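You operate a simulated robot arm through the tools that you are given. There is no shell and no other tool.

The job below is to be done with a simulated robot arm. You get a single attempt, and the scene is never put back.

JOB
Take the black tape roll and leave it on the top of the brown table. Then take the grey weight on the top of the brown table and put it away on the back edge of the plywood table. Then put the small carton on the top of the brown table away on the middle shelf of the carton rack. Then put the tall white tin on the top of the brown table away on the shelf under the wall cupboard. Then stack the black disc marked "No 57" from the top of the brown table on top of the black disc marked "No 26". Then put the slab on the top of the brown table away on the kneader end of the bin bench. Then take the green handled jug and leave it on the top of the drum fan. Keep to this order. Set down upright: grey weight, small carton, tall white tin, green handled jug.
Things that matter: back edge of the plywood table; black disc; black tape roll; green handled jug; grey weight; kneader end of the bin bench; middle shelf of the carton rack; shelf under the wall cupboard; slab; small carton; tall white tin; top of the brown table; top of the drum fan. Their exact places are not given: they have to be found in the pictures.

Only the result counts: the job must be done as asked and must still hold three seconds after the hand-in. Knocking over, shifting, dropping, spilling or breaking anything else fails it.

ROBOT AND FRAMES
A 6-joint arm with a two-finger gripper on a trunk, on a base that drives. Base frame: it is fixed to the floor where the robot stands at the start and does not move with it; the origin is under the middle of the robot, x ahead of it, y to its left, z up. Readings come in cm, degrees, newtons and seconds.
With the tool pointing down near the work surface it reaches from about 10 to 80 cm from the robot's upright axis, wherever it stands. Its first joint turns from -166.0 to 166.0 degrees. Places, roughly: back edge of the plywood table (76x12 cm) [14, -404, 80]; black disc [-225, 350, 75]; black tape roll (8x8x3 cm) [90, 0, 60]; green handled jug [-250, 375, 75]; grey weight (7x7x8 cm) [-140, 310, 80]; kneader end of the bin bench [-510, -580, 80]; middle shelf of the carton rack [-220, -340, 80]; shelf under the wall cupboard (22x58 cm) [-288, 462, 96]; slab [-200, 350, 75]; small carton [-125, 325, 75]; tall white tin (6x6x11 cm) [-200, 310, 80]; top of the brown table [-160, 330, 80]; top of the drum fan [10, 140, 50]. Payload 2.45 kg.
Tool frame: the origin (TCP) lies between the finger pads and is the grasp point; the fingertips stand 2 cm ahead of it; z points along the fingers, y is the line along which they close. Largest opening 14 cm; the body of the gripper starts 16.8 cm behind the TCP.
Orientation is that of the tool frame in the base frame, as a unit quaternion [w, x, y, z]. With the fingers straight down and closing along the base's y, the tool's x points along the base's -x, its y along +y and its z along -z.

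CONTROLS
- The arm moves only by the tool jog_arm. Its argument "deltas" is a list of rows, each an object of numbers (a shift or turn left out is 0, a gripper value left out holds the last): "tx", "ty", "tz": the shift along the tool's x, y, z in cm; "ax", "ay", "az": the turn, a rotation vector about the tool's x, y, z in degrees; "hand": the finger opening in cm, from 0 to 14. In form: [{"tx": .., "ty": .., "tz": .., "ax": .., "ay": .., "az": .., "hand": ..}, ...]. A call has 1 to 20 rows; each row is the pose to reach, as a shift and turn from the pose commanded when the call began, along the tool's axes at that moment. Rows are played at 5 a second. More than 5 cm and 8.6 degrees between two rows, or a gripper value outside its range, and nothing of the call is played. Where a pose cannot be reached the arm comes as near as it can. A force on the tool above 40 N (or 10 N above the force at the start of the call, whichever is more), or a blocked arm, ends the call early, and 0.2 s more pass. The fingers move at their own pace (about 4.5 cm/s each) and stop on an object; they squeeze with about 29 N. The grip force told is the motor's: it shows also when the fingers shut on nothing. Time passes only in rows, and 0.2 s behind the last, so rows that repeat a pose let the fingers close. The reply holds the time, the measured pose of the TCP, the force on the tool along the base axes, the opening and the grip force, in the units named above and with some noise, with the torque about the TCP (base axes, N m) and any sound that the robot's microphone picked up.
- Cameras (640 x 400 px; columns grow to the right, rows downward): "scene" is now at [5.79, 12.02, 183.01]; the picture's right is [-0.30, -0.95, 0.00], its down [-0.84, 0.27, -0.46] and it looks along [0.44, -0.14, -0.89] (base axes); focal length 255 px, centre (320, 200). "wrist" rides on the gripper at [7.8, 1.1, -20.9] in the tool frame; the picture's right is [-0.14, 0.99, 0.00], its down [-0.92, -0.13, -0.37] and it looks along [-0.36, -0.05, 0.93] (tool axes); focal length 280 px, centre (320, 200).
- snapshot(camera): a new picture of that camera. No time passes.
- move_column(by): slides the trunk up (or, below 0, down) by that many cm; the arm and the scene camera ride with it, the base frame stays. It gives what a move gives, with no picture.
- drive_base(legs): drives the robot by 1 to 6 legs, each [ahead, left, turn to the left] in cm, cm and degrees, along the robot's own axes; the way and the turn of a leg run together, so that a leg with both is an arc; at most 150 cm and 180 degrees a leg. The arm and the cameras ride along, it lands a little off, and it stops where it bumps. It gives what a move gives.
- pan_tilt(pan, tilt): turns the head with the scene camera to pan (to the left, within 143 degrees either way) and tilt (down, from -29 to 69), counted from straight ahead of the robot. It gives what a move gives.
- probe_pixels(camera, pixels): for up to 12 pixels [column, row] of the newest picture of that camera ("zoom" is the newest enlarged one), the place [x, y, z] in the base frame of the surface seen there, good to about 0.2 cm, but the place of the scene camera against the robot may be out by one fixed shift of up to 1.8 cm in any direction. No time passes.
- close_up(camera, box): a new picture of the part [left, top, right, bottom] of that camera's present view, enlarged. No time passes.
- job_done(): hands the job in; it is judged then, once.

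Unless the task says otherwise, let go and move clear before handing in.

The tools are called after ">>>" as a command line: name --argument value ..., lists and objects as JSON in quotes. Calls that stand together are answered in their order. jog_arm: Moves the arm, as the interface text tells. Its arguments: {"type":"object","properties":{"deltas":{"type":"array"}},"required":["deltas"]} The other tools are called the same way: move_column (by) slides the trunk up or down; drive_base (legs) drives the base; pan_tilt (pan, tilt) turns the head that bears the scene camera; snapshot (camera) takes a picture; probe_pixels (camera, pixels) gives the place of the surface under pixels of a picture; close_up (camera, box) takes an enlarged picture of a part of a camera's view; job_done () hands the job in.

At the start:

```text
time_s: 0.0
position: [48.19, -10.86, 85.2]
ee_rot: [0.0, -0.001, 1.0, 0.0]
ft_force: [1.0, 0.6, 1.1]
torque: [-0.01, 0.0, -0.03]
finger_gap: 14.01
finger_force: 0.0
trunk travel left (down, up): [-10.0, 13.0]
robot x, y, heading: [-0.08, 0.01, -0.0]
head pan, tilt: [-17.7, 62.3]
```

scene: 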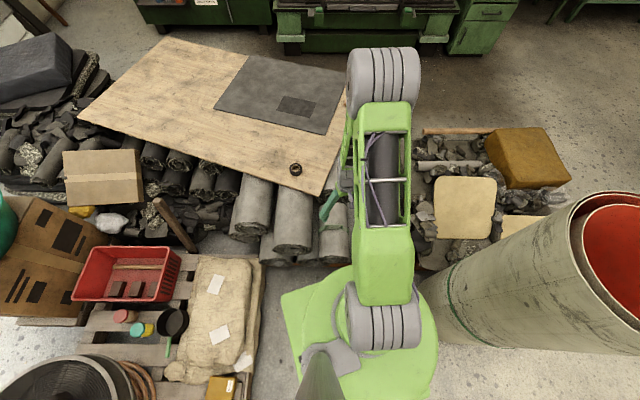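
wrist: 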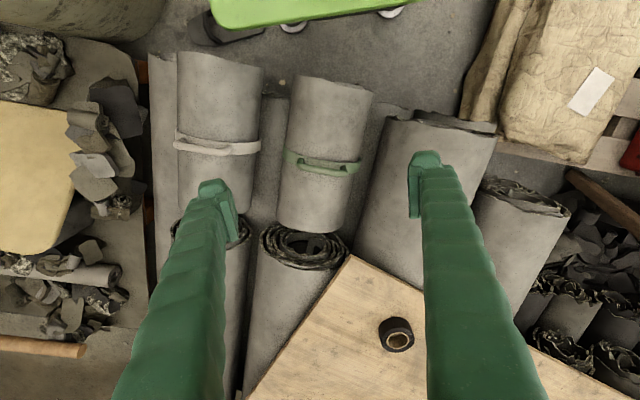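

The tape roll shows at scene pixel (296,169) and wrist pixel (396,335), lying on the plywood panel. I'll probe it in both pictures.

>>> probe_pixels --camera "wrist" --pixels '[[396, 322], [396, 340], [383, 335], [412, 335], [398, 350], [360, 320], [430, 380], [340, 360]]'

>>> probe_pixels --camera "scene" --pixels '[[296, 169], [296, 164], [291, 169], [301, 169], [280, 165], [310, 180], [170, 320], [100, 380]]'

>>> close_up --camera "scene" --box '[256, 144, 336, 194]'

>>> close_up --camera "wrist" --box '[346, 300, 446, 370]'

```text
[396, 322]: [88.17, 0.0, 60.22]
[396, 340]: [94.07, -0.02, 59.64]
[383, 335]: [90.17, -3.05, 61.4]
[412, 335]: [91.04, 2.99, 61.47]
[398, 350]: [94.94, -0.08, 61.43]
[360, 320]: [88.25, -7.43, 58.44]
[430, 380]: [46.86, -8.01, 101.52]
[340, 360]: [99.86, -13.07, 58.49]
```

```text
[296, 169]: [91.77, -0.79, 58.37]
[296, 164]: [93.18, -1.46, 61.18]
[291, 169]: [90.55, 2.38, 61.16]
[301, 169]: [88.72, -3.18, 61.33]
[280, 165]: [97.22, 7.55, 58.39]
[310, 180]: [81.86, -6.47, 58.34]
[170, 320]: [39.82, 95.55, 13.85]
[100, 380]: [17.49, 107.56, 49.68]
```

```text
8.00 times, centred on (296, 169) of scene
```

zoom: 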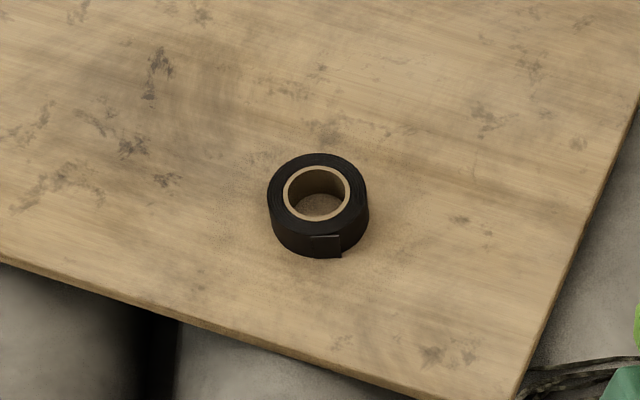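

```text
5.71 times, centred on (396, 335) of wrist
```

zoom: 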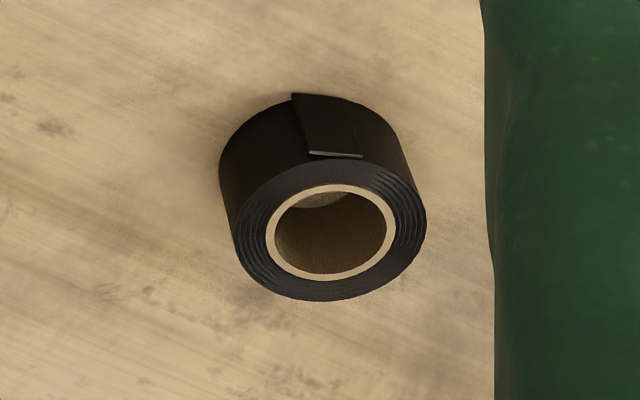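

The wrist close-up shows the roll's ring top with the hole around (331,231). I'll probe ring points to get its centre.

>>> probe_pixels --camera "zoom" --pixels '[[268, 240], [394, 225], [330, 278], [330, 186], [240, 240], [420, 220], [330, 294], [330, 170]]'

>>> pan_tilt --pan 0 --tilt 30

>>> snapshot --camera "scene"

>>> pan_tilt --pan 70 --tilt 30

>>> snapshot --camera "scene"

>>> pan_tilt --pan 140 --tilt 30

>>> snapshot --camera "scene"

>>> pan_tilt --pan -70 --tilt 30

>>> snapshot --camera "scene"

>>> pan_tilt --pan -140 --tilt 30

>>> snapshot --camera "scene"

```text
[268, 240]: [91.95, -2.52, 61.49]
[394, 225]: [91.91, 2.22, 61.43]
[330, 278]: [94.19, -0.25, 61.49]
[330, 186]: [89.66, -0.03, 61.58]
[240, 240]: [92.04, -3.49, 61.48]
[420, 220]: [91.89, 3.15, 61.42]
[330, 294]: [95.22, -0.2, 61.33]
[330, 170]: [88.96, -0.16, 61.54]
```

```text
time_s: 1.0
position: [48.05, -10.81, 85.26]
ee_rot: [0.0, 0.001, 1.0, 0.0]
ft_force: [0.6, -0.1, -0.4]
torque: [0.0, 0.02, 0.01]
finger_gap: 14.0
finger_force: 0.1
trunk travel left (down, up): [-10.0, 13.0]
robot x, y, heading: [-0.02, 0.15, 0.1]
head pan, tilt: [0.0, 30.0]
```

```text
taken
```

scene: 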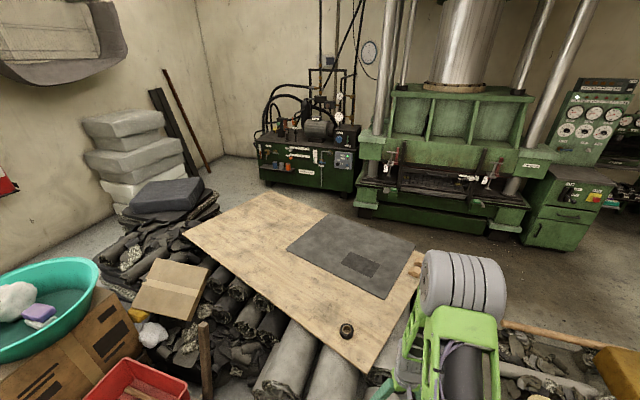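

```text
time_s: 2.4
position: [48.01, -10.84, 85.09]
ee_rot: [0.0, 0.0, 1.0, 0.0]
ft_force: [-0.3, -0.1, -0.9]
torque: [0.0, 0.02, 0.0]
finger_gap: 14.0
finger_force: 0.1
trunk travel left (down, up): [-10.0, 13.0]
robot x, y, heading: [0.21, -0.01, -0.2]
head pan, tilt: [70.0, 30.0]
```

```text
taken
```

scene: 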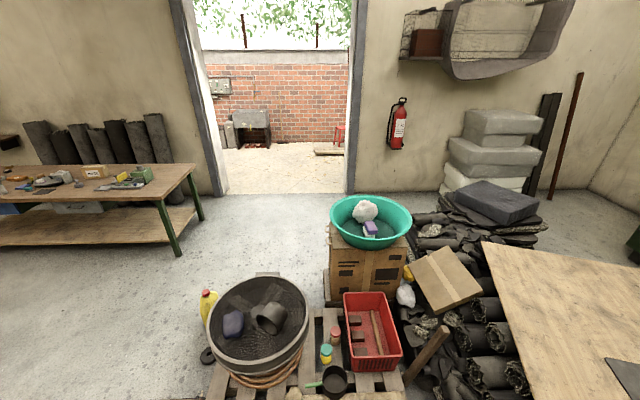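

```text
time_s: 3.8
position: [48.11, -10.78, 85.08]
ee_rot: [-0.001, 0.0, 1.0, 0.0]
ft_force: [0.3, -0.1, -0.1]
torque: [-0.01, -0.02, 0.0]
finger_gap: 14.01
finger_force: 0.2
trunk travel left (down, up): [-10.0, 13.0]
robot x, y, heading: [0.29, -0.0, -0.1]
head pan, tilt: [140.0, 30.0]
```

```text
taken
```

scene: 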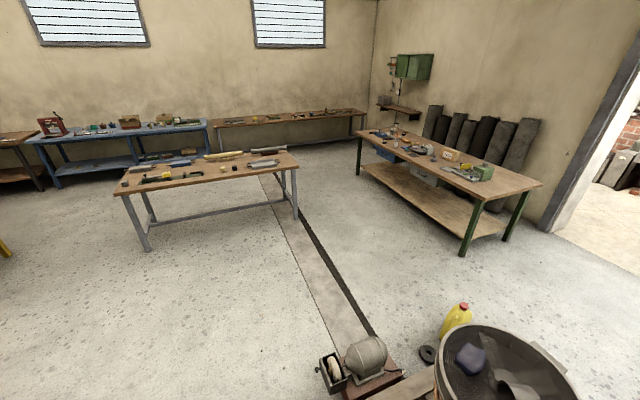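

```text
time_s: 6.8
position: [48.02, -10.84, 85.14]
ee_rot: [0.0, 0.001, 1.0, 0.0]
ft_force: [0.1, 0.2, -0.4]
torque: [-0.03, -0.04, -0.01]
finger_gap: 14.01
finger_force: 0.1
trunk travel left (down, up): [-10.0, 13.0]
robot x, y, heading: [0.02, 0.11, -0.1]
head pan, tilt: [-70.0, 30.0]
```

```text
taken
```

scene: 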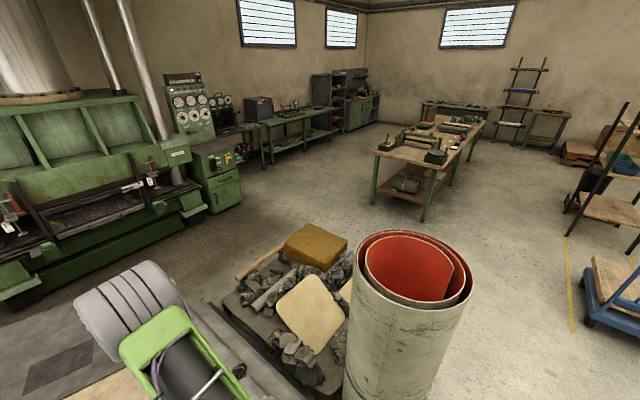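

```text
time_s: 8.2
position: [48.03, -10.91, 85.16]
ee_rot: [0.0, -0.001, 1.0, 0.0]
ft_force: [-0.8, -0.2, 0.2]
torque: [-0.02, -0.01, -0.02]
finger_gap: 14.0
finger_force: 0.1
trunk travel left (down, up): [-10.0, 13.0]
robot x, y, heading: [-0.35, 0.25, 0.4]
head pan, tilt: [-140.0, 30.0]
```

```text
taken
```

scene: 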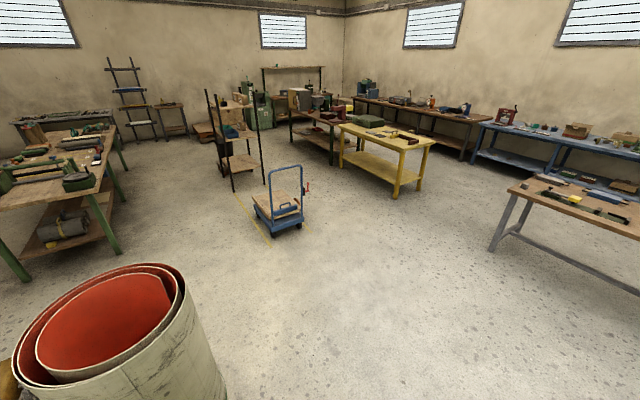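

The roll's centre is about (92, -0.2) with its top at 61.5, beyond the 80 cm reach. I'll check the free floor between the base and the roll bundles in the wrist picture before driving closer.

>>> snapshot --camera "wrist"

>>> probe_pixels --camera "wrist" --pixels '[[330, 22], [290, 28], [395, 13], [220, 45], [215, 60], [330, 85], [260, 95], [380, 110], [440, 120], [470, 100], [540, 120], [150, 60]]'

>>> pan_tilt --pan 0 --tilt 69

>>> snapshot --camera "scene"

```text
taken
```

wrist: 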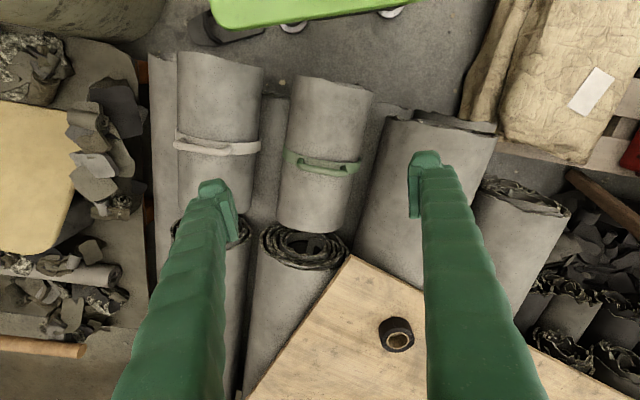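

```text
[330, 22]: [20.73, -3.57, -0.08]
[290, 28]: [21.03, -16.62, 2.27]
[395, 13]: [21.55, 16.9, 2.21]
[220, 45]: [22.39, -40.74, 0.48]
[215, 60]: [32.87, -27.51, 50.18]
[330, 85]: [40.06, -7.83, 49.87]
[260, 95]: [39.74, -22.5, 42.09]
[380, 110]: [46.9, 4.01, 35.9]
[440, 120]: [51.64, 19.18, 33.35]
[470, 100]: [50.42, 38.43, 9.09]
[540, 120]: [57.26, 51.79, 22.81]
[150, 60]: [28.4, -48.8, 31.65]
```

```text
time_s: 10.5
position: [48.08, -10.88, 85.21]
ee_rot: [-0.001, -0.001, 1.0, -0.001]
ft_force: [-0.2, 0.6, 0.6]
torque: [0.0, 0.03, 0.0]
finger_gap: 14.03
finger_force: 0.1
trunk travel left (down, up): [-10.0, 13.0]
robot x, y, heading: [0.12, -0.05, -0.0]
head pan, tilt: [0.0, 68.8]
```

```text
taken
```

scene: 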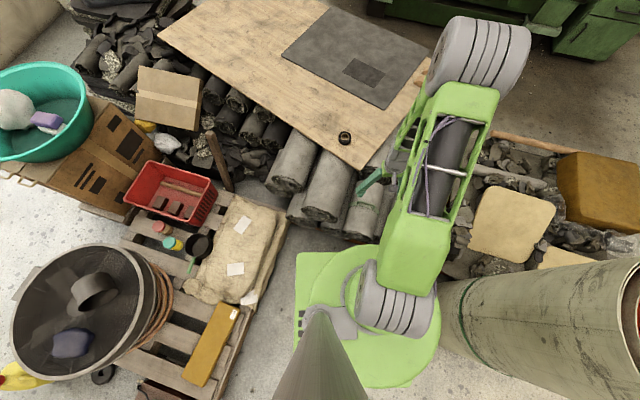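

The green base front is at about x=21–23 and the bundle ends at x≈33–40. I'll probe the base outline and its neighbours to see how far I may drive.

>>> probe_pixels --camera "scene" --pixels '[[299, 255], [350, 246], [296, 350], [330, 258], [430, 300], [420, 380], [350, 252], [318, 335], [470, 330], [290, 240], [345, 240], [440, 320]]'

>>> probe_pixels --camera "scene" --pixels '[[285, 250], [265, 290], [240, 340], [280, 200], [300, 235], [320, 215], [355, 235], [375, 240], [440, 285], [430, 350], [310, 280], [270, 330]]'

```text
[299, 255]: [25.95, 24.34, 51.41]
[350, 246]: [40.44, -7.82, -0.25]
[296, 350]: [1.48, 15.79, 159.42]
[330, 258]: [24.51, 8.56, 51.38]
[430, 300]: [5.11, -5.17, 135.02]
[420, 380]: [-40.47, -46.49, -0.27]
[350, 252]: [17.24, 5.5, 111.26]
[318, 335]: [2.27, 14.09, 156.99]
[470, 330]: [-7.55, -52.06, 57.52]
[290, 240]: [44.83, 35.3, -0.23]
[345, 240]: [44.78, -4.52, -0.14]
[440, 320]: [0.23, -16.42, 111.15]
```

```text
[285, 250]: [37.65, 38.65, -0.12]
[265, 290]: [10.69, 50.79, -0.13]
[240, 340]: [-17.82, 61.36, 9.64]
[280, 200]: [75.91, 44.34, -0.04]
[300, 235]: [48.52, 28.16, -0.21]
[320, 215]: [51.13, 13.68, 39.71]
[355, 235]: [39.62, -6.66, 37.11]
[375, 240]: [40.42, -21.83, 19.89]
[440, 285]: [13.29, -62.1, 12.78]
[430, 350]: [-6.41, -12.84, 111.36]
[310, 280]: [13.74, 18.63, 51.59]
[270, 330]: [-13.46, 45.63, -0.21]
```

The body spans roughly ±24 cm with its front at about 24.5, and the nearest bundle end is x≈40 for y around -8. I'll drive 12 ahead and 6 left, then look again.

>>> drive_base --legs '[[0, 6, 0], [12, 0, 0]]'

>>> snapshot --camera "wrist"

>>> snapshot --camera "scene"

```text
time_s: 12.3
position: [54.13, -4.81, 85.15]
ee_rot: [0.0, -0.001, 1.0, 0.0]
ft_force: [-0.9, 0.4, 0.9]
torque: [0.01, -0.1, -0.03]
finger_gap: 14.0
finger_force: 0.0
trunk travel left (down, up): [-10.0, 13.0]
robot x, y, heading: [5.7, 6.25, 0.0]
head pan, tilt: [0.0, 68.8]
stopped in leg 2: the robot was blocked; the commanded pose is now the measured one
```

```text
taken
```

wrist: 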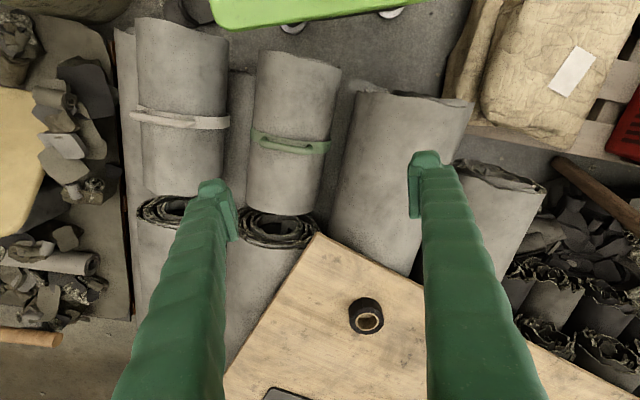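

```text
taken
```

scene: 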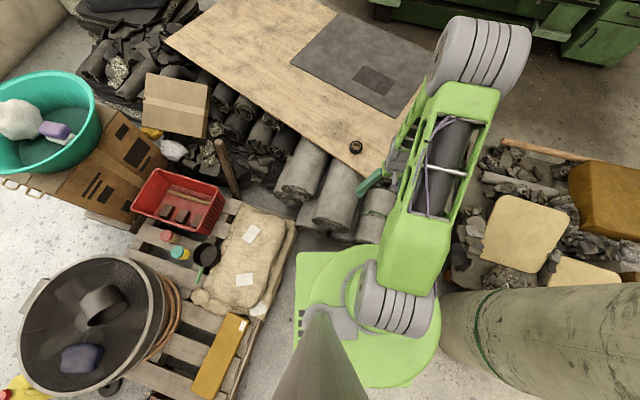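

The drive was blocked at x=5.7; in the wrist picture the green base's right corner (215,25) sits close to the roll end (225,40). I'll probe there before choosing another lane.

>>> probe_pixels --camera "wrist" --pixels '[[222, 22], [212, 5], [222, 36], [180, 24], [140, 18], [122, 28], [255, 55], [300, 55], [338, 68], [360, 88], [300, 10], [440, 95]]'

>>> close_up --camera "wrist" --box '[80, 0, 400, 120]'

```text
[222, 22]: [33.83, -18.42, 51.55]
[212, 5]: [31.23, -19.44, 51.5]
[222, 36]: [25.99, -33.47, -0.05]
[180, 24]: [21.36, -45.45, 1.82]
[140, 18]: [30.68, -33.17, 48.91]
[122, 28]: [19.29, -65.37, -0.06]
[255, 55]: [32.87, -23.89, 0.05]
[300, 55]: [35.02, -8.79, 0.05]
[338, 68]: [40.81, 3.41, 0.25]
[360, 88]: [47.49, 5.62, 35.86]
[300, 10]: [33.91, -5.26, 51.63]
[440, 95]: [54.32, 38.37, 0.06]
```

```text
2.00 times, centred on (240, 60) of wrist
```

zoom: 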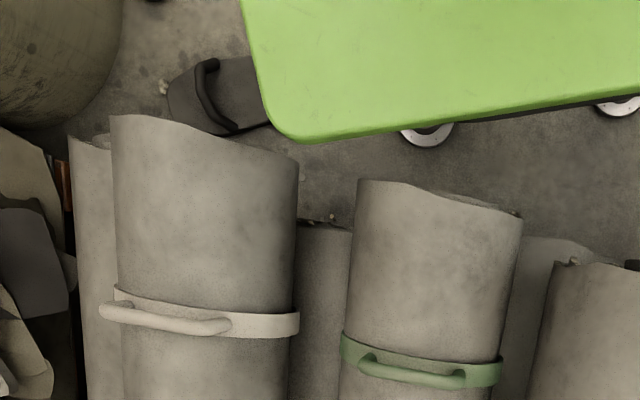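

The base corner met a roll end near (34,-19), so I'm as close as this lane allows. I'll back off 1 cm, lower the trunk a little, and reach with the tool tilted forward about 22°.

>>> drive_base --legs '[[-1, 0, 0]]'

>>> move_column --by -5

>>> snapshot --camera "wrist"

>>> close_up --camera "wrist" --box '[310, 260, 430, 335]'

```text
time_s: 13.1
position: [53.06, -4.68, 85.27]
ee_rot: [0.0, -0.001, 1.0, 0.0]
ft_force: [-0.1, 0.5, 0.0]
torque: [0.01, -0.07, 0.0]
finger_gap: 14.0
finger_force: 0.1
trunk travel left (down, up): [-10.0, 13.0]
robot x, y, heading: [5.1, 6.11, -0.1]
head pan, tilt: [0.0, 68.8]
```

```text
time_s: 14.0
position: [53.23, -4.91, 80.16]
ee_rot: [0.0, -0.001, 1.0, 0.0]
ft_force: [-0.5, 0.1, 0.5]
torque: [0.0, -0.01, -0.01]
finger_gap: 14.03
finger_force: 0.1
trunk travel left (down, up): [-5.0, 18.0]
robot x, y, heading: [5.22, 6.18, -0.0]
head pan, tilt: [0.0, 68.8]
```

```text
taken
```

wrist: 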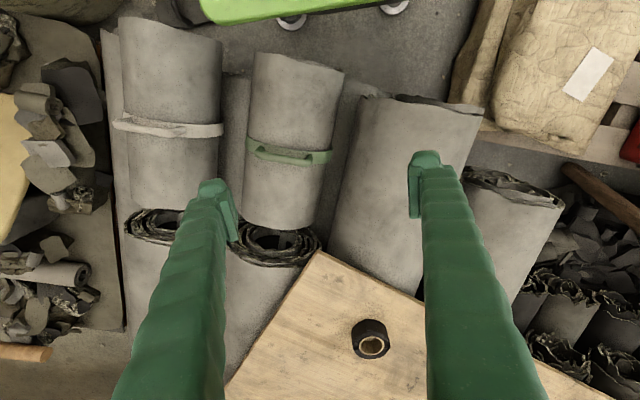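

```text
5.33 times, centred on (370, 298) of wrist
```

zoom: 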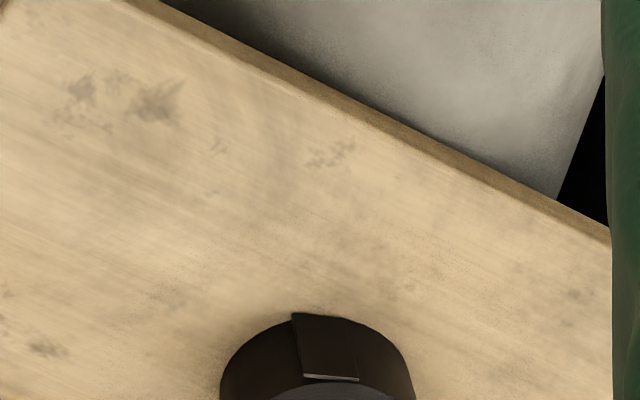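

The roll is unmoved at wrist pixel (371,340). I'll move above it (about x=92, z=72) while tilting 22° forward.

>>> jog_arm --deltas '[{"tx": -4, "ty": 0.5, "ay": -2.2, "hand": 11}, {"tx": -8, "ty": 1, "ay": -4.4}, {"tx": -12, "ty": 1.5, "ay": -6.6}, {"tx": -16, "ty": 2, "tz": 1, "ay": -8.8}, {"tx": -20, "ty": 2.5, "tz": 2, "ay": -11}, {"tx": -24, "ty": 3, "tz": 3, "ay": -13.2}, {"tx": -28, "ty": 3.5, "tz": 4, "ay": -15.4}, {"tx": -32, "ty": 4, "tz": 5, "ay": -17.6}, {"tx": -36, "ty": 4.6, "tz": 6, "ay": -20}, {"tx": -38.8, "ty": 4.6, "tz": 7, "ay": -22}, {"tx": -38.8, "ty": 4.6, "tz": 8, "ay": -22}]'

>>> snapshot --camera "wrist"

```text
time_s: 16.4
position: [92.12, -0.02, 72.23]
ee_rot: [0.19, 0.0, 0.982, 0.0]
ft_force: [-0.4, -0.7, -0.6]
torque: [-0.01, -0.01, 0.03]
finger_gap: 11.01
finger_force: 0.1
trunk travel left (down, up): [-5.0, 18.0]
robot x, y, heading: [5.57, 6.02, 0.1]
head pan, tilt: [0.0, 68.8]
```

```text
taken
```

wrist: 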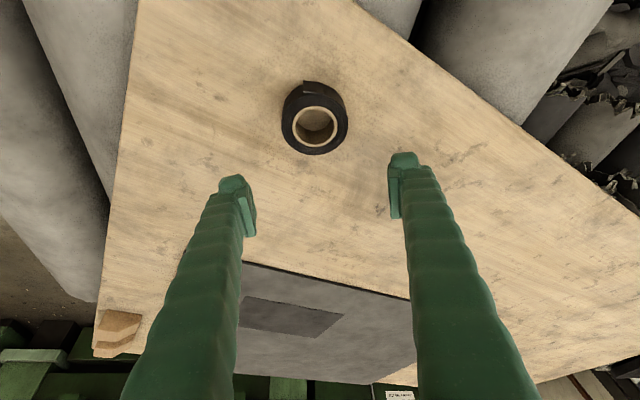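

The pose is reached exactly. I'll re-measure the roll from this nearer view (ring around (315,125)).

>>> probe_pixels --camera "wrist" --pixels '[[287, 128], [344, 122], [315, 151], [314, 105], [335, 125], [295, 128], [250, 150], [380, 250]]'

```text
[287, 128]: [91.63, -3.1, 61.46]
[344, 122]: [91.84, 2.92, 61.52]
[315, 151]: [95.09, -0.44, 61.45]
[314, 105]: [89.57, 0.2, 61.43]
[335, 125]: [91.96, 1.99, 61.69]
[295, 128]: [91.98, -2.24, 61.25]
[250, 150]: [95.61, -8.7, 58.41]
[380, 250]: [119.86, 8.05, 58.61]
```

The roll's centre is (91.8,-0.1), top 61.5. I'll come straight down to TCP z≈61.3 and close.

>>> jog_arm --deltas '[{"tx": 1.4, "tz": 3.3}, {"tx": 2.8, "tz": 6.6}, {"tx": 3.6, "tz": 8.5}, {"tx": 4.25, "tz": 9.9}, {"tx": 4.25, "tz": 9.9}]'

>>> jog_arm --deltas '[{"hand": 8}, {"hand": 6}, {"hand": 5}, {"hand": 5}, {"hand": 5}, {"hand": 5}]'

>>> snapshot --camera "wrist"

```text
time_s: 17.6
position: [91.93, -0.23, 61.3]
ee_rot: [0.191, -0.001, 0.981, 0.001]
ft_force: [-0.5, 0.3, -0.8]
torque: [0.01, -0.02, -0.04]
finger_gap: 10.97
finger_force: 0.1
trunk travel left (down, up): [-5.0, 18.0]
robot x, y, heading: [5.17, 6.22, 0.0]
head pan, tilt: [0.0, 68.8]
```

```text
time_s: 19.0
position: [91.91, -0.32, 61.38]
ee_rot: [0.191, -0.001, 0.982, 0.0]
ft_force: [0.0, 1.3, 1.0]
torque: [-0.02, 0.0, 0.0]
finger_gap: 7.03
finger_force: 28.9
trunk travel left (down, up): [-5.0, 18.0]
robot x, y, heading: [5.16, 6.07, 0.0]
head pan, tilt: [0.0, 68.8]
```

```text
taken
```

wrist: 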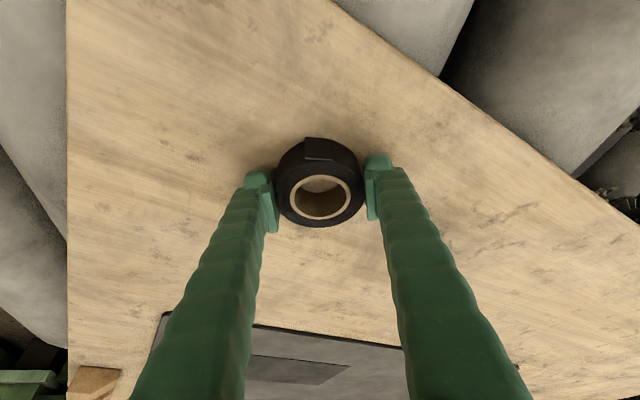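

The fingers stopped at 7.03 cm with 29 N on the roll. I'll lift straight up, then retract toward the robot while levelling the tool.

>>> jog_arm --deltas '[{"tx": -0.4, "tz": -0.9}, {"tx": -1.2, "tz": -2.8}, {"tx": -2.6, "tz": -6.5}, {"tx": -4.1, "tz": -10.2}, {"tx": -5.2, "tz": -12.9}]'

>>> move_column --by 10

>>> snapshot --camera "wrist"

```text
time_s: 20.2
position: [91.59, -0.3, 75.46]
ee_rot: [0.19, -0.001, 0.982, 0.0]
ft_force: [0.4, 0.3, -1.1]
torque: [0.02, -0.01, 0.04]
finger_gap: 7.03
finger_force: 29.7
trunk travel left (down, up): [-5.0, 18.0]
robot x, y, heading: [5.02, 6.11, -0.3]
head pan, tilt: [0.0, 68.8]
```

```text
time_s: 21.5
position: [91.63, -0.31, 85.46]
ee_rot: [0.19, -0.001, 0.982, 0.001]
ft_force: [-0.4, 0.3, -1.5]
torque: [-0.03, 0.0, 0.0]
finger_gap: 7.05
finger_force: 28.6
trunk travel left (down, up): [-15.0, 8.0]
robot x, y, heading: [4.94, 5.69, -0.1]
head pan, tilt: [0.0, 68.8]
```

```text
taken
```

wrist: 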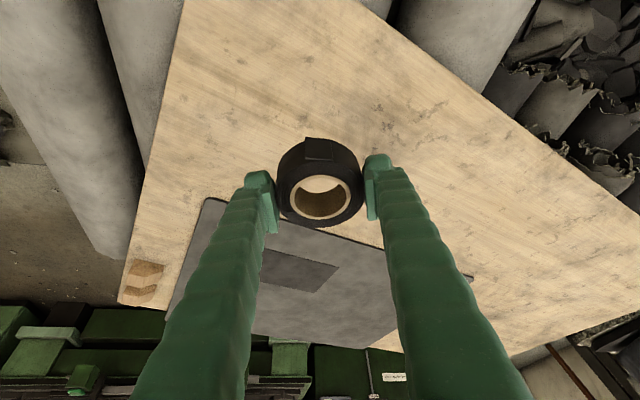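

The roll is held and high. I'll retract by about 50 cm, rise 14 cm and level the tool.

>>> jog_arm --deltas '[{"tx": 3.42, "tz": -2.64, "ay": 1.8}, {"tx": 6.85, "tz": -5.28, "ay": 3.6}, {"tx": 10.27, "tz": -7.92, "ay": 5.5}, {"tx": 13.7, "tz": -10.57, "ay": 7.3}, {"tx": 17.12, "tz": -13.2, "ay": 9.1}, {"tx": 20.55, "tz": -15.85, "ay": 11}, {"tx": 23.97, "tz": -18.5, "ay": 12.8}, {"tx": 27.4, "tz": -21.1, "ay": 14.6}, {"tx": 30.8, "tz": -23.8, "ay": 16.5}, {"tx": 34.2, "tz": -26.4, "ay": 18.3}, {"tx": 37.7, "tz": -29, "ay": 20.1}, {"tx": 41.1, "tz": -31.7, "ay": 22}]'

>>> pan_tilt --pan 110 --tilt 45

>>> snapshot --camera "scene"

>>> pan_tilt --pan 143 --tilt 60

>>> snapshot --camera "scene"

>>> pan_tilt --pan -143 --tilt 60

>>> snapshot --camera "scene"

```text
time_s: 24.1
position: [41.91, -0.4, 99.31]
ee_rot: [-0.003, -0.001, 1.0, 0.001]
ft_force: [0.8, 0.0, -0.8]
torque: [0.0, -0.01, 0.03]
finger_gap: 7.06
finger_force: 28.9
out of reach, approached as far as the arm can: row 12
trunk travel left (down, up): [-15.0, 8.0]
robot x, y, heading: [5.01, 6.06, -0.0]
head pan, tilt: [0.0, 68.8]
```

```text
time_s: 26.0
position: [42.02, -0.33, 99.39]
ee_rot: [-0.002, -0.001, 1.0, 0.001]
ft_force: [-0.2, -0.1, -0.3]
torque: [0.0, 0.0, 0.0]
finger_gap: 7.03
finger_force: 29.2
trunk travel left (down, up): [-15.0, 8.0]
robot x, y, heading: [4.92, 6.06, -0.2]
head pan, tilt: [110.0, 45.0]
```

```text
taken
```

scene: 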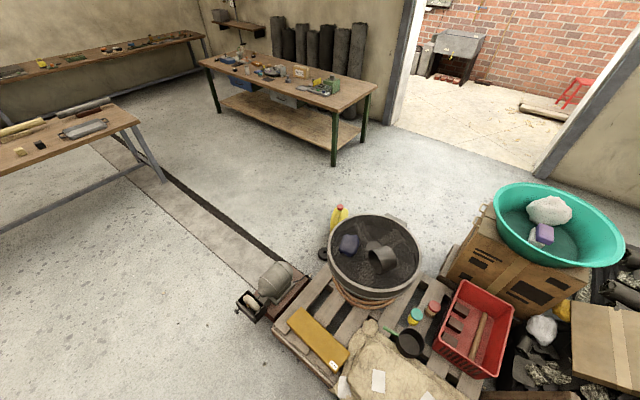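

```text
time_s: 27.0
position: [41.94, -0.28, 99.38]
ee_rot: [-0.002, -0.001, 1.0, 0.001]
ft_force: [-0.5, -0.7, -0.7]
torque: [-0.01, 0.01, 0.0]
finger_gap: 7.04
finger_force: 29.4
trunk travel left (down, up): [-15.0, 8.0]
robot x, y, heading: [5.13, 5.44, -0.3]
head pan, tilt: [143.0, 60.0]
```

```text
taken
```

scene: 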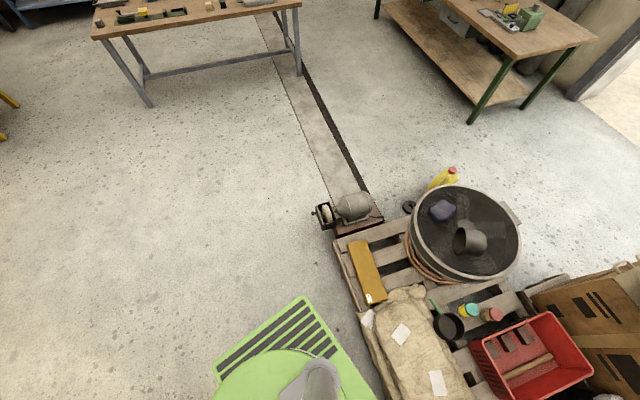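

```text
time_s: 30.9
position: [41.92, -0.34, 99.24]
ee_rot: [-0.002, -0.001, 1.0, 0.0]
ft_force: [0.0, 1.0, -0.5]
torque: [0.0, -0.03, -0.01]
finger_gap: 7.04
finger_force: 29.0
trunk travel left (down, up): [-15.0, 8.0]
robot x, y, heading: [5.1, 6.06, -0.1]
head pan, tilt: [-143.0, 60.0]
```

```text
taken
```

scene: 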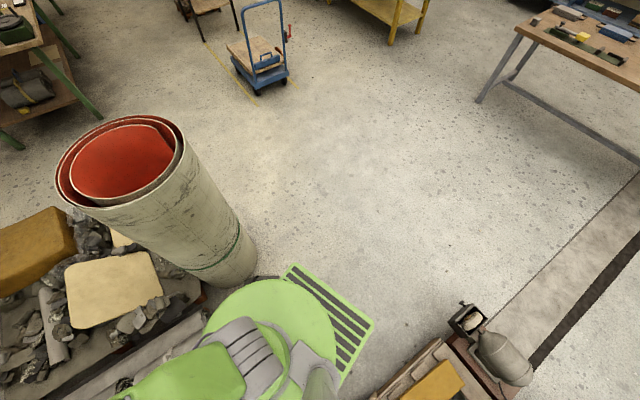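

The floor behind the robot is clear, and the brown table (green legs) stands beyond the drum. I'll look toward it and probe its corners, the drum and the grinder for a driving route.

>>> pan_tilt --pan 115 --tilt 40

>>> snapshot --camera "scene"

>>> close_up --camera "scene" --box '[200, 0, 440, 150]'

```text
time_s: 34.5
position: [41.99, -0.25, 99.41]
ee_rot: [-0.003, -0.001, 1.0, 0.001]
ft_force: [-0.4, -0.8, -0.6]
torque: [-0.01, -0.01, -0.02]
finger_gap: 7.07
finger_force: 29.1
trunk travel left (down, up): [-15.0, 8.0]
robot x, y, heading: [5.39, 6.56, 0.2]
head pan, tilt: [115.0, 40.0]
```

```text
taken
```

scene: 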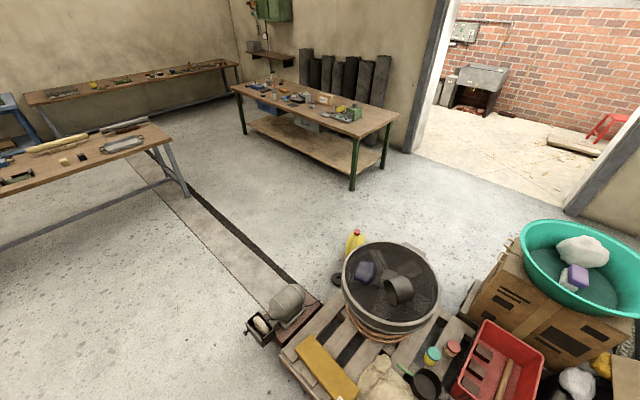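

```text
2.67 times, centred on (320, 75) of scene
```

zoom: 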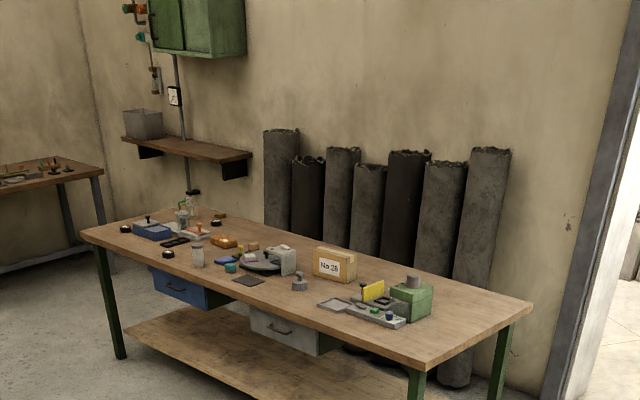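

>>> probe_pixels --camera "zoom" --pixels '[[82, 235], [415, 368], [528, 305], [300, 290], [335, 265], [197, 262], [188, 215], [170, 210], [190, 150], [240, 155], [120, 355], [250, 282]]'

>>> probe_pixels --camera "scene" --pixels '[[265, 340], [250, 320], [290, 360], [340, 400], [320, 295], [350, 270], [340, 285], [345, 250], [190, 195], [140, 150], [390, 290], [410, 260]]'

```text
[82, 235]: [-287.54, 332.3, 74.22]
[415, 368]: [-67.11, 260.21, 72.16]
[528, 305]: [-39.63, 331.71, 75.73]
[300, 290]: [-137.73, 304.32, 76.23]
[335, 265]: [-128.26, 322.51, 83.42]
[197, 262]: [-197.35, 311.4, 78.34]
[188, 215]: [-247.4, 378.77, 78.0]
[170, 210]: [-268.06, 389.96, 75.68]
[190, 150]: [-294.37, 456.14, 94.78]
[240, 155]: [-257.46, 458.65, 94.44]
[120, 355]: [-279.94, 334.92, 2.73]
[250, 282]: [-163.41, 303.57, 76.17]
```

```text
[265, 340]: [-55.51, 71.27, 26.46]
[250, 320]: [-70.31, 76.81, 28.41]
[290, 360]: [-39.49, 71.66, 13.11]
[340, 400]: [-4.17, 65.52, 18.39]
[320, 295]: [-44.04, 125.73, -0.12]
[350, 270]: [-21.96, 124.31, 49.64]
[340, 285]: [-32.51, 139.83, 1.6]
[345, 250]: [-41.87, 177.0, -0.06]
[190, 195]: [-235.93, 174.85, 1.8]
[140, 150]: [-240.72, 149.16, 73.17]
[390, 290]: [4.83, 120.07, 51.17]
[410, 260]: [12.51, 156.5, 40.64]
```

The brown table's front edge runs from (-287,332) to (-67,260), top at z≈76, so I should face it at heading ≈72°. I'll back out straight, turn, and approach short of the edge.

>>> drive_base --legs '[[-135, 0, 0], [0, 0, 72], [100, 45, 0], [95, 45, 0]]'

>>> pan_tilt --pan 0 --tilt 40

>>> snapshot --camera "scene"

>>> snapshot --camera "wrist"

```text
time_s: 54.5
position: [-141.44, 250.25, 99.39]
ee_rot: [-0.003, -0.597, 0.802, -0.001]
ft_force: [0.2, 0.0, -1.1]
torque: [0.0, -0.02, 0.01]
finger_gap: 7.03
finger_force: 28.8
trunk travel left (down, up): [-15.0, 8.0]
robot x, y, heading: [-158.21, 216.98, 73.4]
head pan, tilt: [115.0, 40.0]
```

```text
time_s: 56.4
position: [-141.41, 250.08, 99.38]
ee_rot: [-0.004, -0.596, 0.803, -0.001]
ft_force: [-0.8, 0.2, -1.6]
torque: [-0.02, -0.04, 0.01]
finger_gap: 7.04
finger_force: 28.9
trunk travel left (down, up): [-15.0, 8.0]
robot x, y, heading: [-158.18, 216.56, 73.0]
head pan, tilt: [0.0, 40.0]
```

```text
taken
```

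scene: 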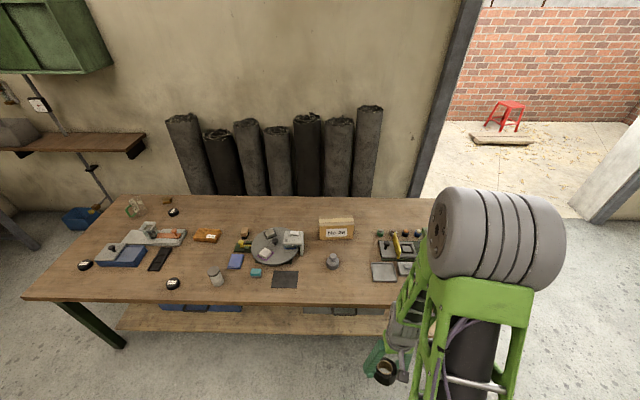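

```text
taken
```

wrist: 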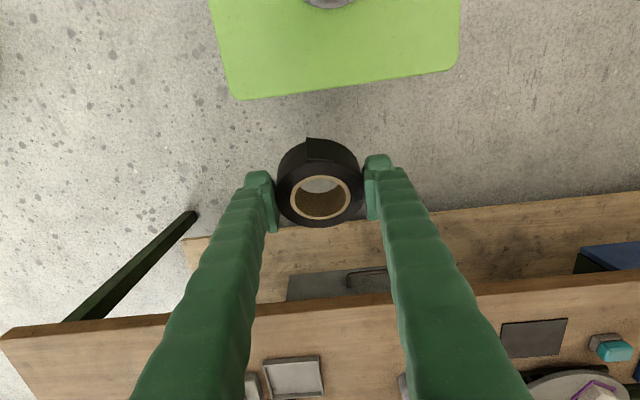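

I'm in front of the brown table, facing it. I'll take close-ups of the table objects to identify them and find free space for the tape.

>>> close_up --camera "scene" --box '[20, 180, 240, 310]'

>>> close_up --camera "scene" --box '[220, 190, 440, 310]'

>>> probe_pixels --camera "scene" --pixels '[[25, 297], [385, 305], [120, 197], [332, 262], [216, 280], [336, 230], [173, 282], [173, 212], [86, 265], [300, 290], [250, 290], [345, 290]]'

```text
2.91 times, centred on (130, 245) of scene
```

zoom: 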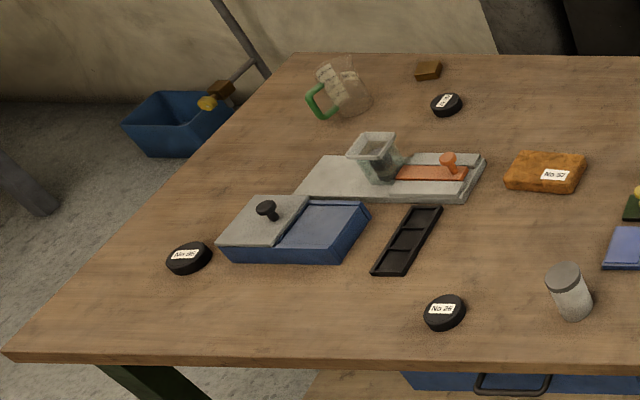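

```text
2.91 times, centred on (330, 250) of scene
```

zoom: 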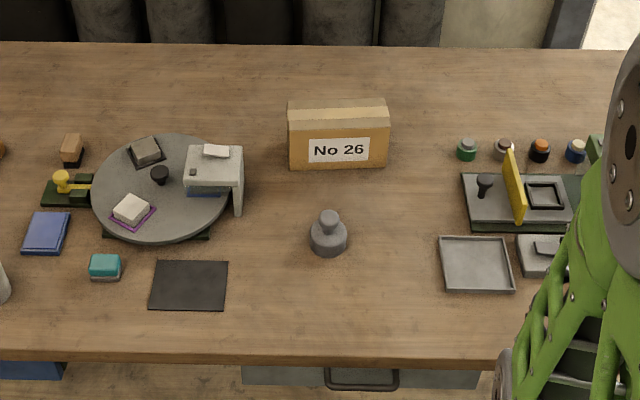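

```text
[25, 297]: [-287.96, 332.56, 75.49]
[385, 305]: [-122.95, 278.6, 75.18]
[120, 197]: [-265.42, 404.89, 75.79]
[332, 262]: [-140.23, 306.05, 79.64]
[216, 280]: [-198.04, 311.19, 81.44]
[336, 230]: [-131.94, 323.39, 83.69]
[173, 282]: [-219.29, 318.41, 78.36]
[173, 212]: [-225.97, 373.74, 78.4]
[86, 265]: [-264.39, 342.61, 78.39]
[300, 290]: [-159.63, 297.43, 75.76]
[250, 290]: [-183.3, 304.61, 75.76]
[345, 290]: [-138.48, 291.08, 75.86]
```

Three black discs lie at scene (86,265), (173,282) and (173,212). I'll zoom in on their labels, the slab and the others to be sure which is which.

>>> close_up --camera "scene" --box '[76, 255, 108, 275]'

>>> close_up --camera "scene" --box '[157, 272, 189, 292]'

>>> close_up --camera "scene" --box '[157, 202, 189, 222]'

>>> close_up --camera "scene" --box '[180, 220, 244, 260]'

>>> close_up --camera "scene" --box '[112, 190, 176, 230]'

>>> close_up --camera "scene" --box '[0, 60, 160, 160]'

>>> probe_pixels --camera "scene" --pixels '[[300, 320], [200, 330], [110, 335], [371, 280], [365, 290], [355, 300], [207, 235], [135, 205], [140, 212], [100, 320], [371, 265], [320, 305]]'

```text
16.00 times, centred on (92, 265) of scene
```

zoom: 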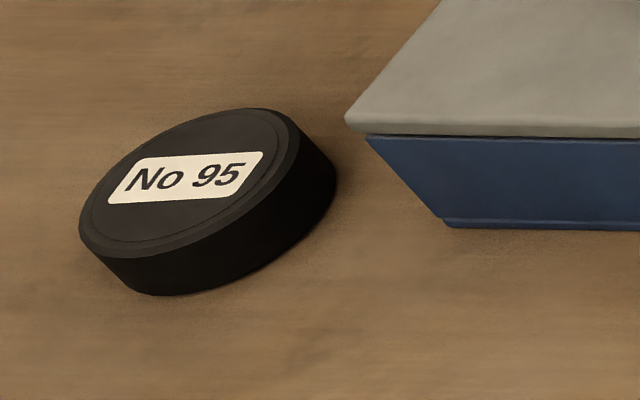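

```text
16.00 times, centred on (173, 282) of scene
```

zoom: 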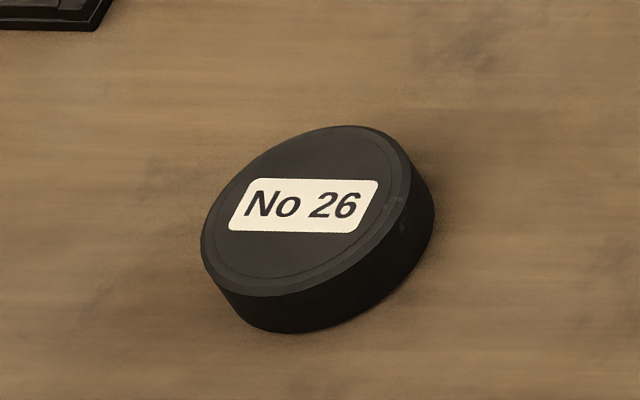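

```text
16.00 times, centred on (173, 212) of scene
```

zoom: 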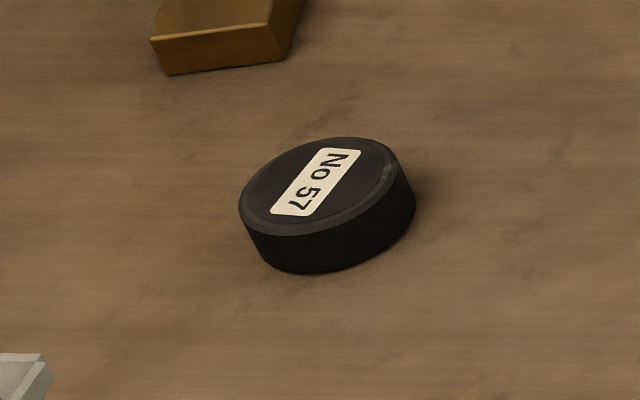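

```text
10.00 times, centred on (212, 240) of scene
```

zoom: 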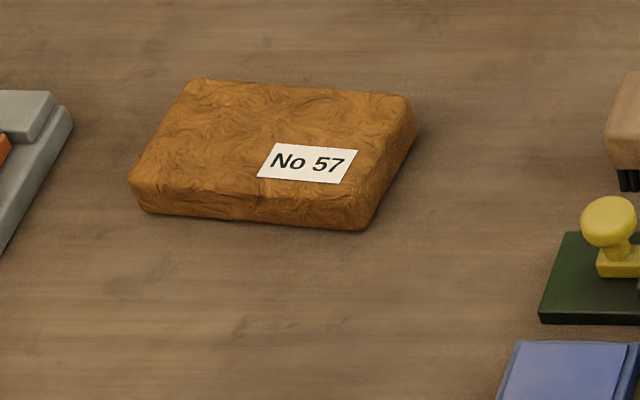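

```text
10.00 times, centred on (144, 210) of scene
```

zoom: 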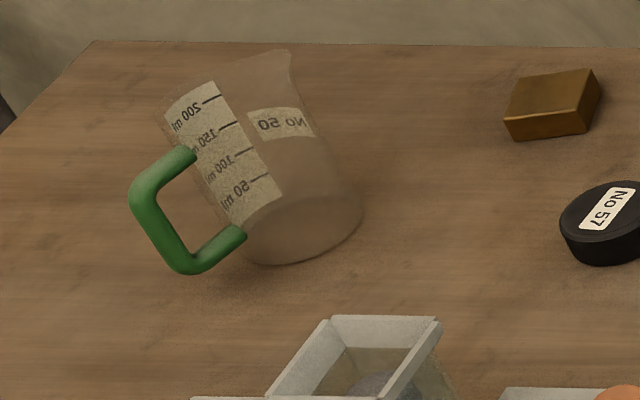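

```text
4.00 times, centred on (80, 110) of scene
```

zoom: 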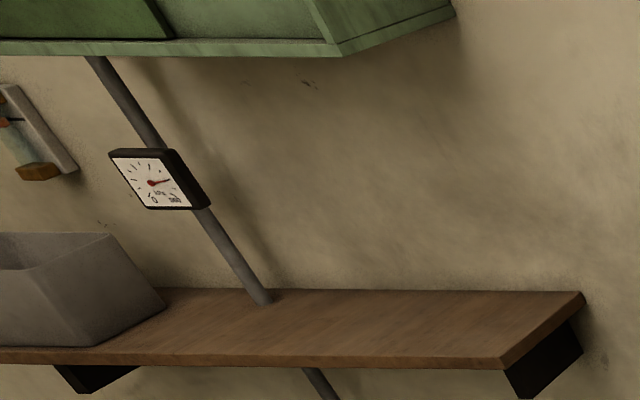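

```text
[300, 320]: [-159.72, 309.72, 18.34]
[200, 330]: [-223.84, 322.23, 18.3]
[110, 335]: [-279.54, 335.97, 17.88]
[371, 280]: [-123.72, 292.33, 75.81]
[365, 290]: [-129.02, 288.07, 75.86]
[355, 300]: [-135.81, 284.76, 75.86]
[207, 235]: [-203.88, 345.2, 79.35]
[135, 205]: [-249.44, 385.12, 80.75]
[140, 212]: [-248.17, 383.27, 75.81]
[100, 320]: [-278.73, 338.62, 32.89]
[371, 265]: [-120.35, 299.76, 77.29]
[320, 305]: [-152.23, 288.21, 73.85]
```

The discs are identified: No 26 at (173,282), No 57 at (173,212); the slab and the jug are clear too. The lower shelf is recessed 18 cm, so I'll square up and drive 43 cm ahead, ending 26 cm from the edge.

>>> drive_base --legs '[[0, 0, -1.2], [42, 5, 0]]'

>>> snapshot --camera "wrist"

>>> pan_tilt --pan 0 --tilt 55

>>> snapshot --camera "scene"

```text
time_s: 59.3
position: [-132.86, 290.94, 99.4]
ee_rot: [-0.003, -0.589, 0.808, -0.001]
ft_force: [0.4, 0.3, -1.1]
torque: [-0.04, -0.03, 0.01]
finger_gap: 7.02
finger_force: 29.2
trunk travel left (down, up): [-15.0, 8.0]
robot x, y, heading: [-150.31, 257.84, 71.9]
head pan, tilt: [0.0, 40.0]
```

```text
taken
```

wrist: 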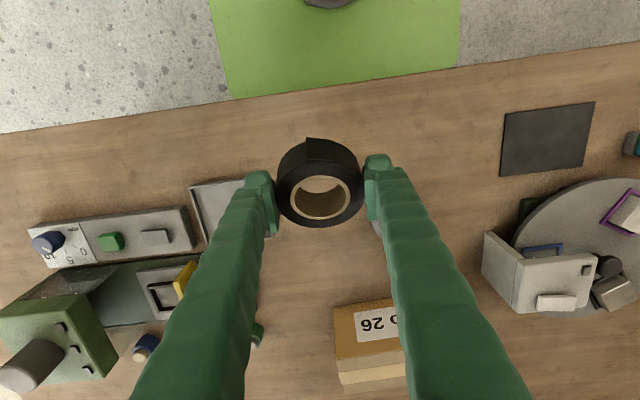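

```text
time_s: 60.1
position: [-132.78, 290.85, 99.39]
ee_rot: [-0.002, -0.588, 0.809, -0.001]
ft_force: [0.2, -0.8, -0.8]
torque: [-0.03, -0.02, -0.01]
finger_gap: 7.03
finger_force: 29.1
trunk travel left (down, up): [-15.0, 8.0]
robot x, y, heading: [-150.21, 257.67, 71.8]
head pan, tilt: [0.0, 55.0]
```

```text
taken
```

scene: 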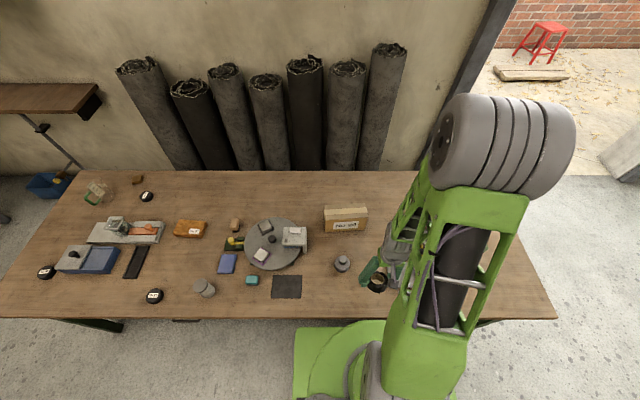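

Over the table the tape is held but tipped by the tilt I grasped with, so I'll tilt back to 22° before placing. First I'll measure the table height and nearby objects with the wrist camera.

>>> probe_pixels --camera "wrist" --pixels '[[320, 120], [200, 150], [470, 100], [380, 228], [200, 190], [270, 240], [320, 260], [350, 305], [420, 150], [192, 200], [240, 180], [320, 280]]'

>>> jog_arm --deltas '[{"ay": -5.5, "tz": 2}, {"ay": -11, "tz": 4}, {"ay": -16.5, "tz": 6}, {"ay": -22, "tz": 8}, {"ay": -22, "tz": 8}]'

>>> snapshot --camera "wrist"

```text
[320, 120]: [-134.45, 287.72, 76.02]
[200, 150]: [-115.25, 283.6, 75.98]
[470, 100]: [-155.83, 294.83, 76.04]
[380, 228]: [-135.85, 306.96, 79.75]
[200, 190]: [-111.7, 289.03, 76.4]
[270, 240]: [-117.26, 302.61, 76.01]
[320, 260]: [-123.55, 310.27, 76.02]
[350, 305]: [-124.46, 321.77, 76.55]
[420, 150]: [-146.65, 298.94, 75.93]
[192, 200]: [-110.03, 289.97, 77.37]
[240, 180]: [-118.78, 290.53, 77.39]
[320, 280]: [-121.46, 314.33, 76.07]
```

```text
time_s: 61.3
position: [-128.35, 295.78, 87.41]
ee_rot: [0.151, -0.578, 0.794, 0.111]
ft_force: [-0.2, 0.0, -0.8]
torque: [0.03, -0.02, 0.01]
finger_gap: 7.04
finger_force: 28.9
out of reach, approached as far as the arm can: row 1, 2, 3, 4, 5
trunk travel left (down, up): [-15.0, 8.0]
robot x, y, heading: [-149.97, 257.76, 72.2]
head pan, tilt: [0.0, 55.0]
```

```text
taken
```

wrist: 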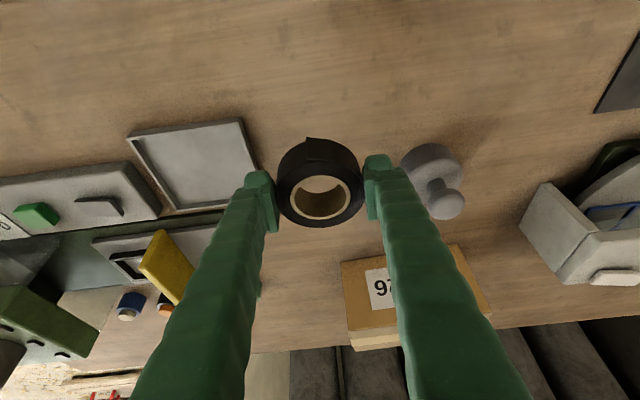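

The tilt is reached but the pose was pushed outward to (-128,296), near the tray. I'll back the base 7 cm and shift 3 cm left so the roll hangs over the clear strip, then lower with the trunk.

>>> drive_base --legs '[[-7, 3, 0]]'

>>> jog_arm --deltas '[{"tx": 0}]'

>>> snapshot --camera "wrist"

```text
time_s: 62.4
position: [-133.34, 290.16, 87.5]
ee_rot: [0.152, -0.578, 0.794, 0.111]
ft_force: [-1.1, -1.1, -1.5]
torque: [0.04, -0.04, -0.02]
finger_gap: 7.06
finger_force: 28.6
trunk travel left (down, up): [-15.0, 8.0]
robot x, y, heading: [-155.34, 251.91, 72.2]
head pan, tilt: [0.0, 55.0]
```

```text
time_s: 62.8
position: [-133.43, 290.21, 87.43]
ee_rot: [0.151, -0.578, 0.794, 0.111]
ft_force: [-0.3, 0.1, -0.2]
torque: [-0.02, -0.02, -0.03]
finger_gap: 7.03
finger_force: 28.9
trunk travel left (down, up): [-15.0, 8.0]
robot x, y, heading: [-155.31, 251.76, 72.2]
head pan, tilt: [0.0, 55.0]
```

```text
taken
```

wrist: 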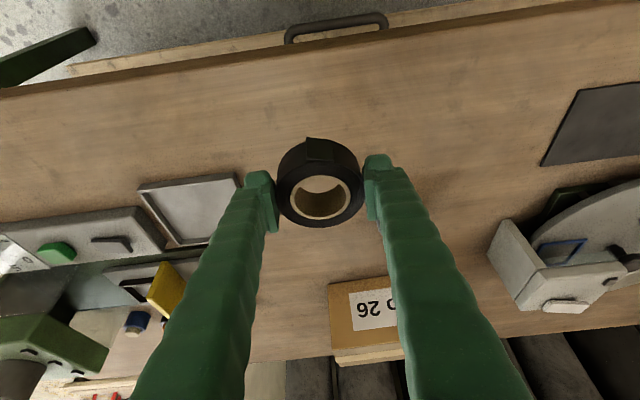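

The commanded pose is reachable and the roll hangs over clear table. I'll lower 8 cm with the trunk, then ease down with the arm.

>>> move_column --by -8

>>> snapshot --camera "wrist"

```text
time_s: 63.9
position: [-133.27, 290.34, 79.6]
ee_rot: [0.152, -0.579, 0.794, 0.112]
ft_force: [0.3, -0.1, 0.0]
torque: [-0.02, -0.01, -0.01]
finger_gap: 7.04
finger_force: 29.1
trunk travel left (down, up): [-7.0, 16.0]
robot x, y, heading: [-154.75, 252.14, 72.1]
head pan, tilt: [0.0, 55.0]
```

```text
taken
```

wrist: 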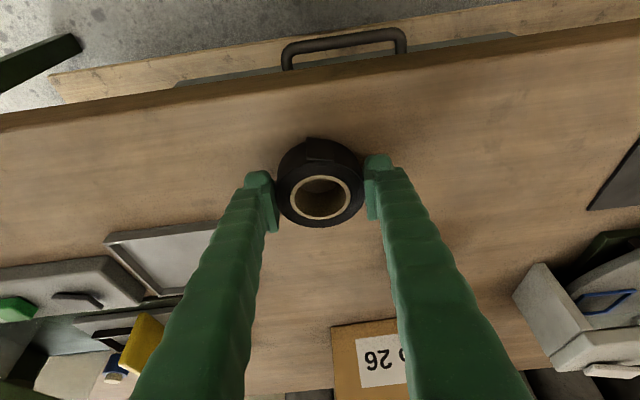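

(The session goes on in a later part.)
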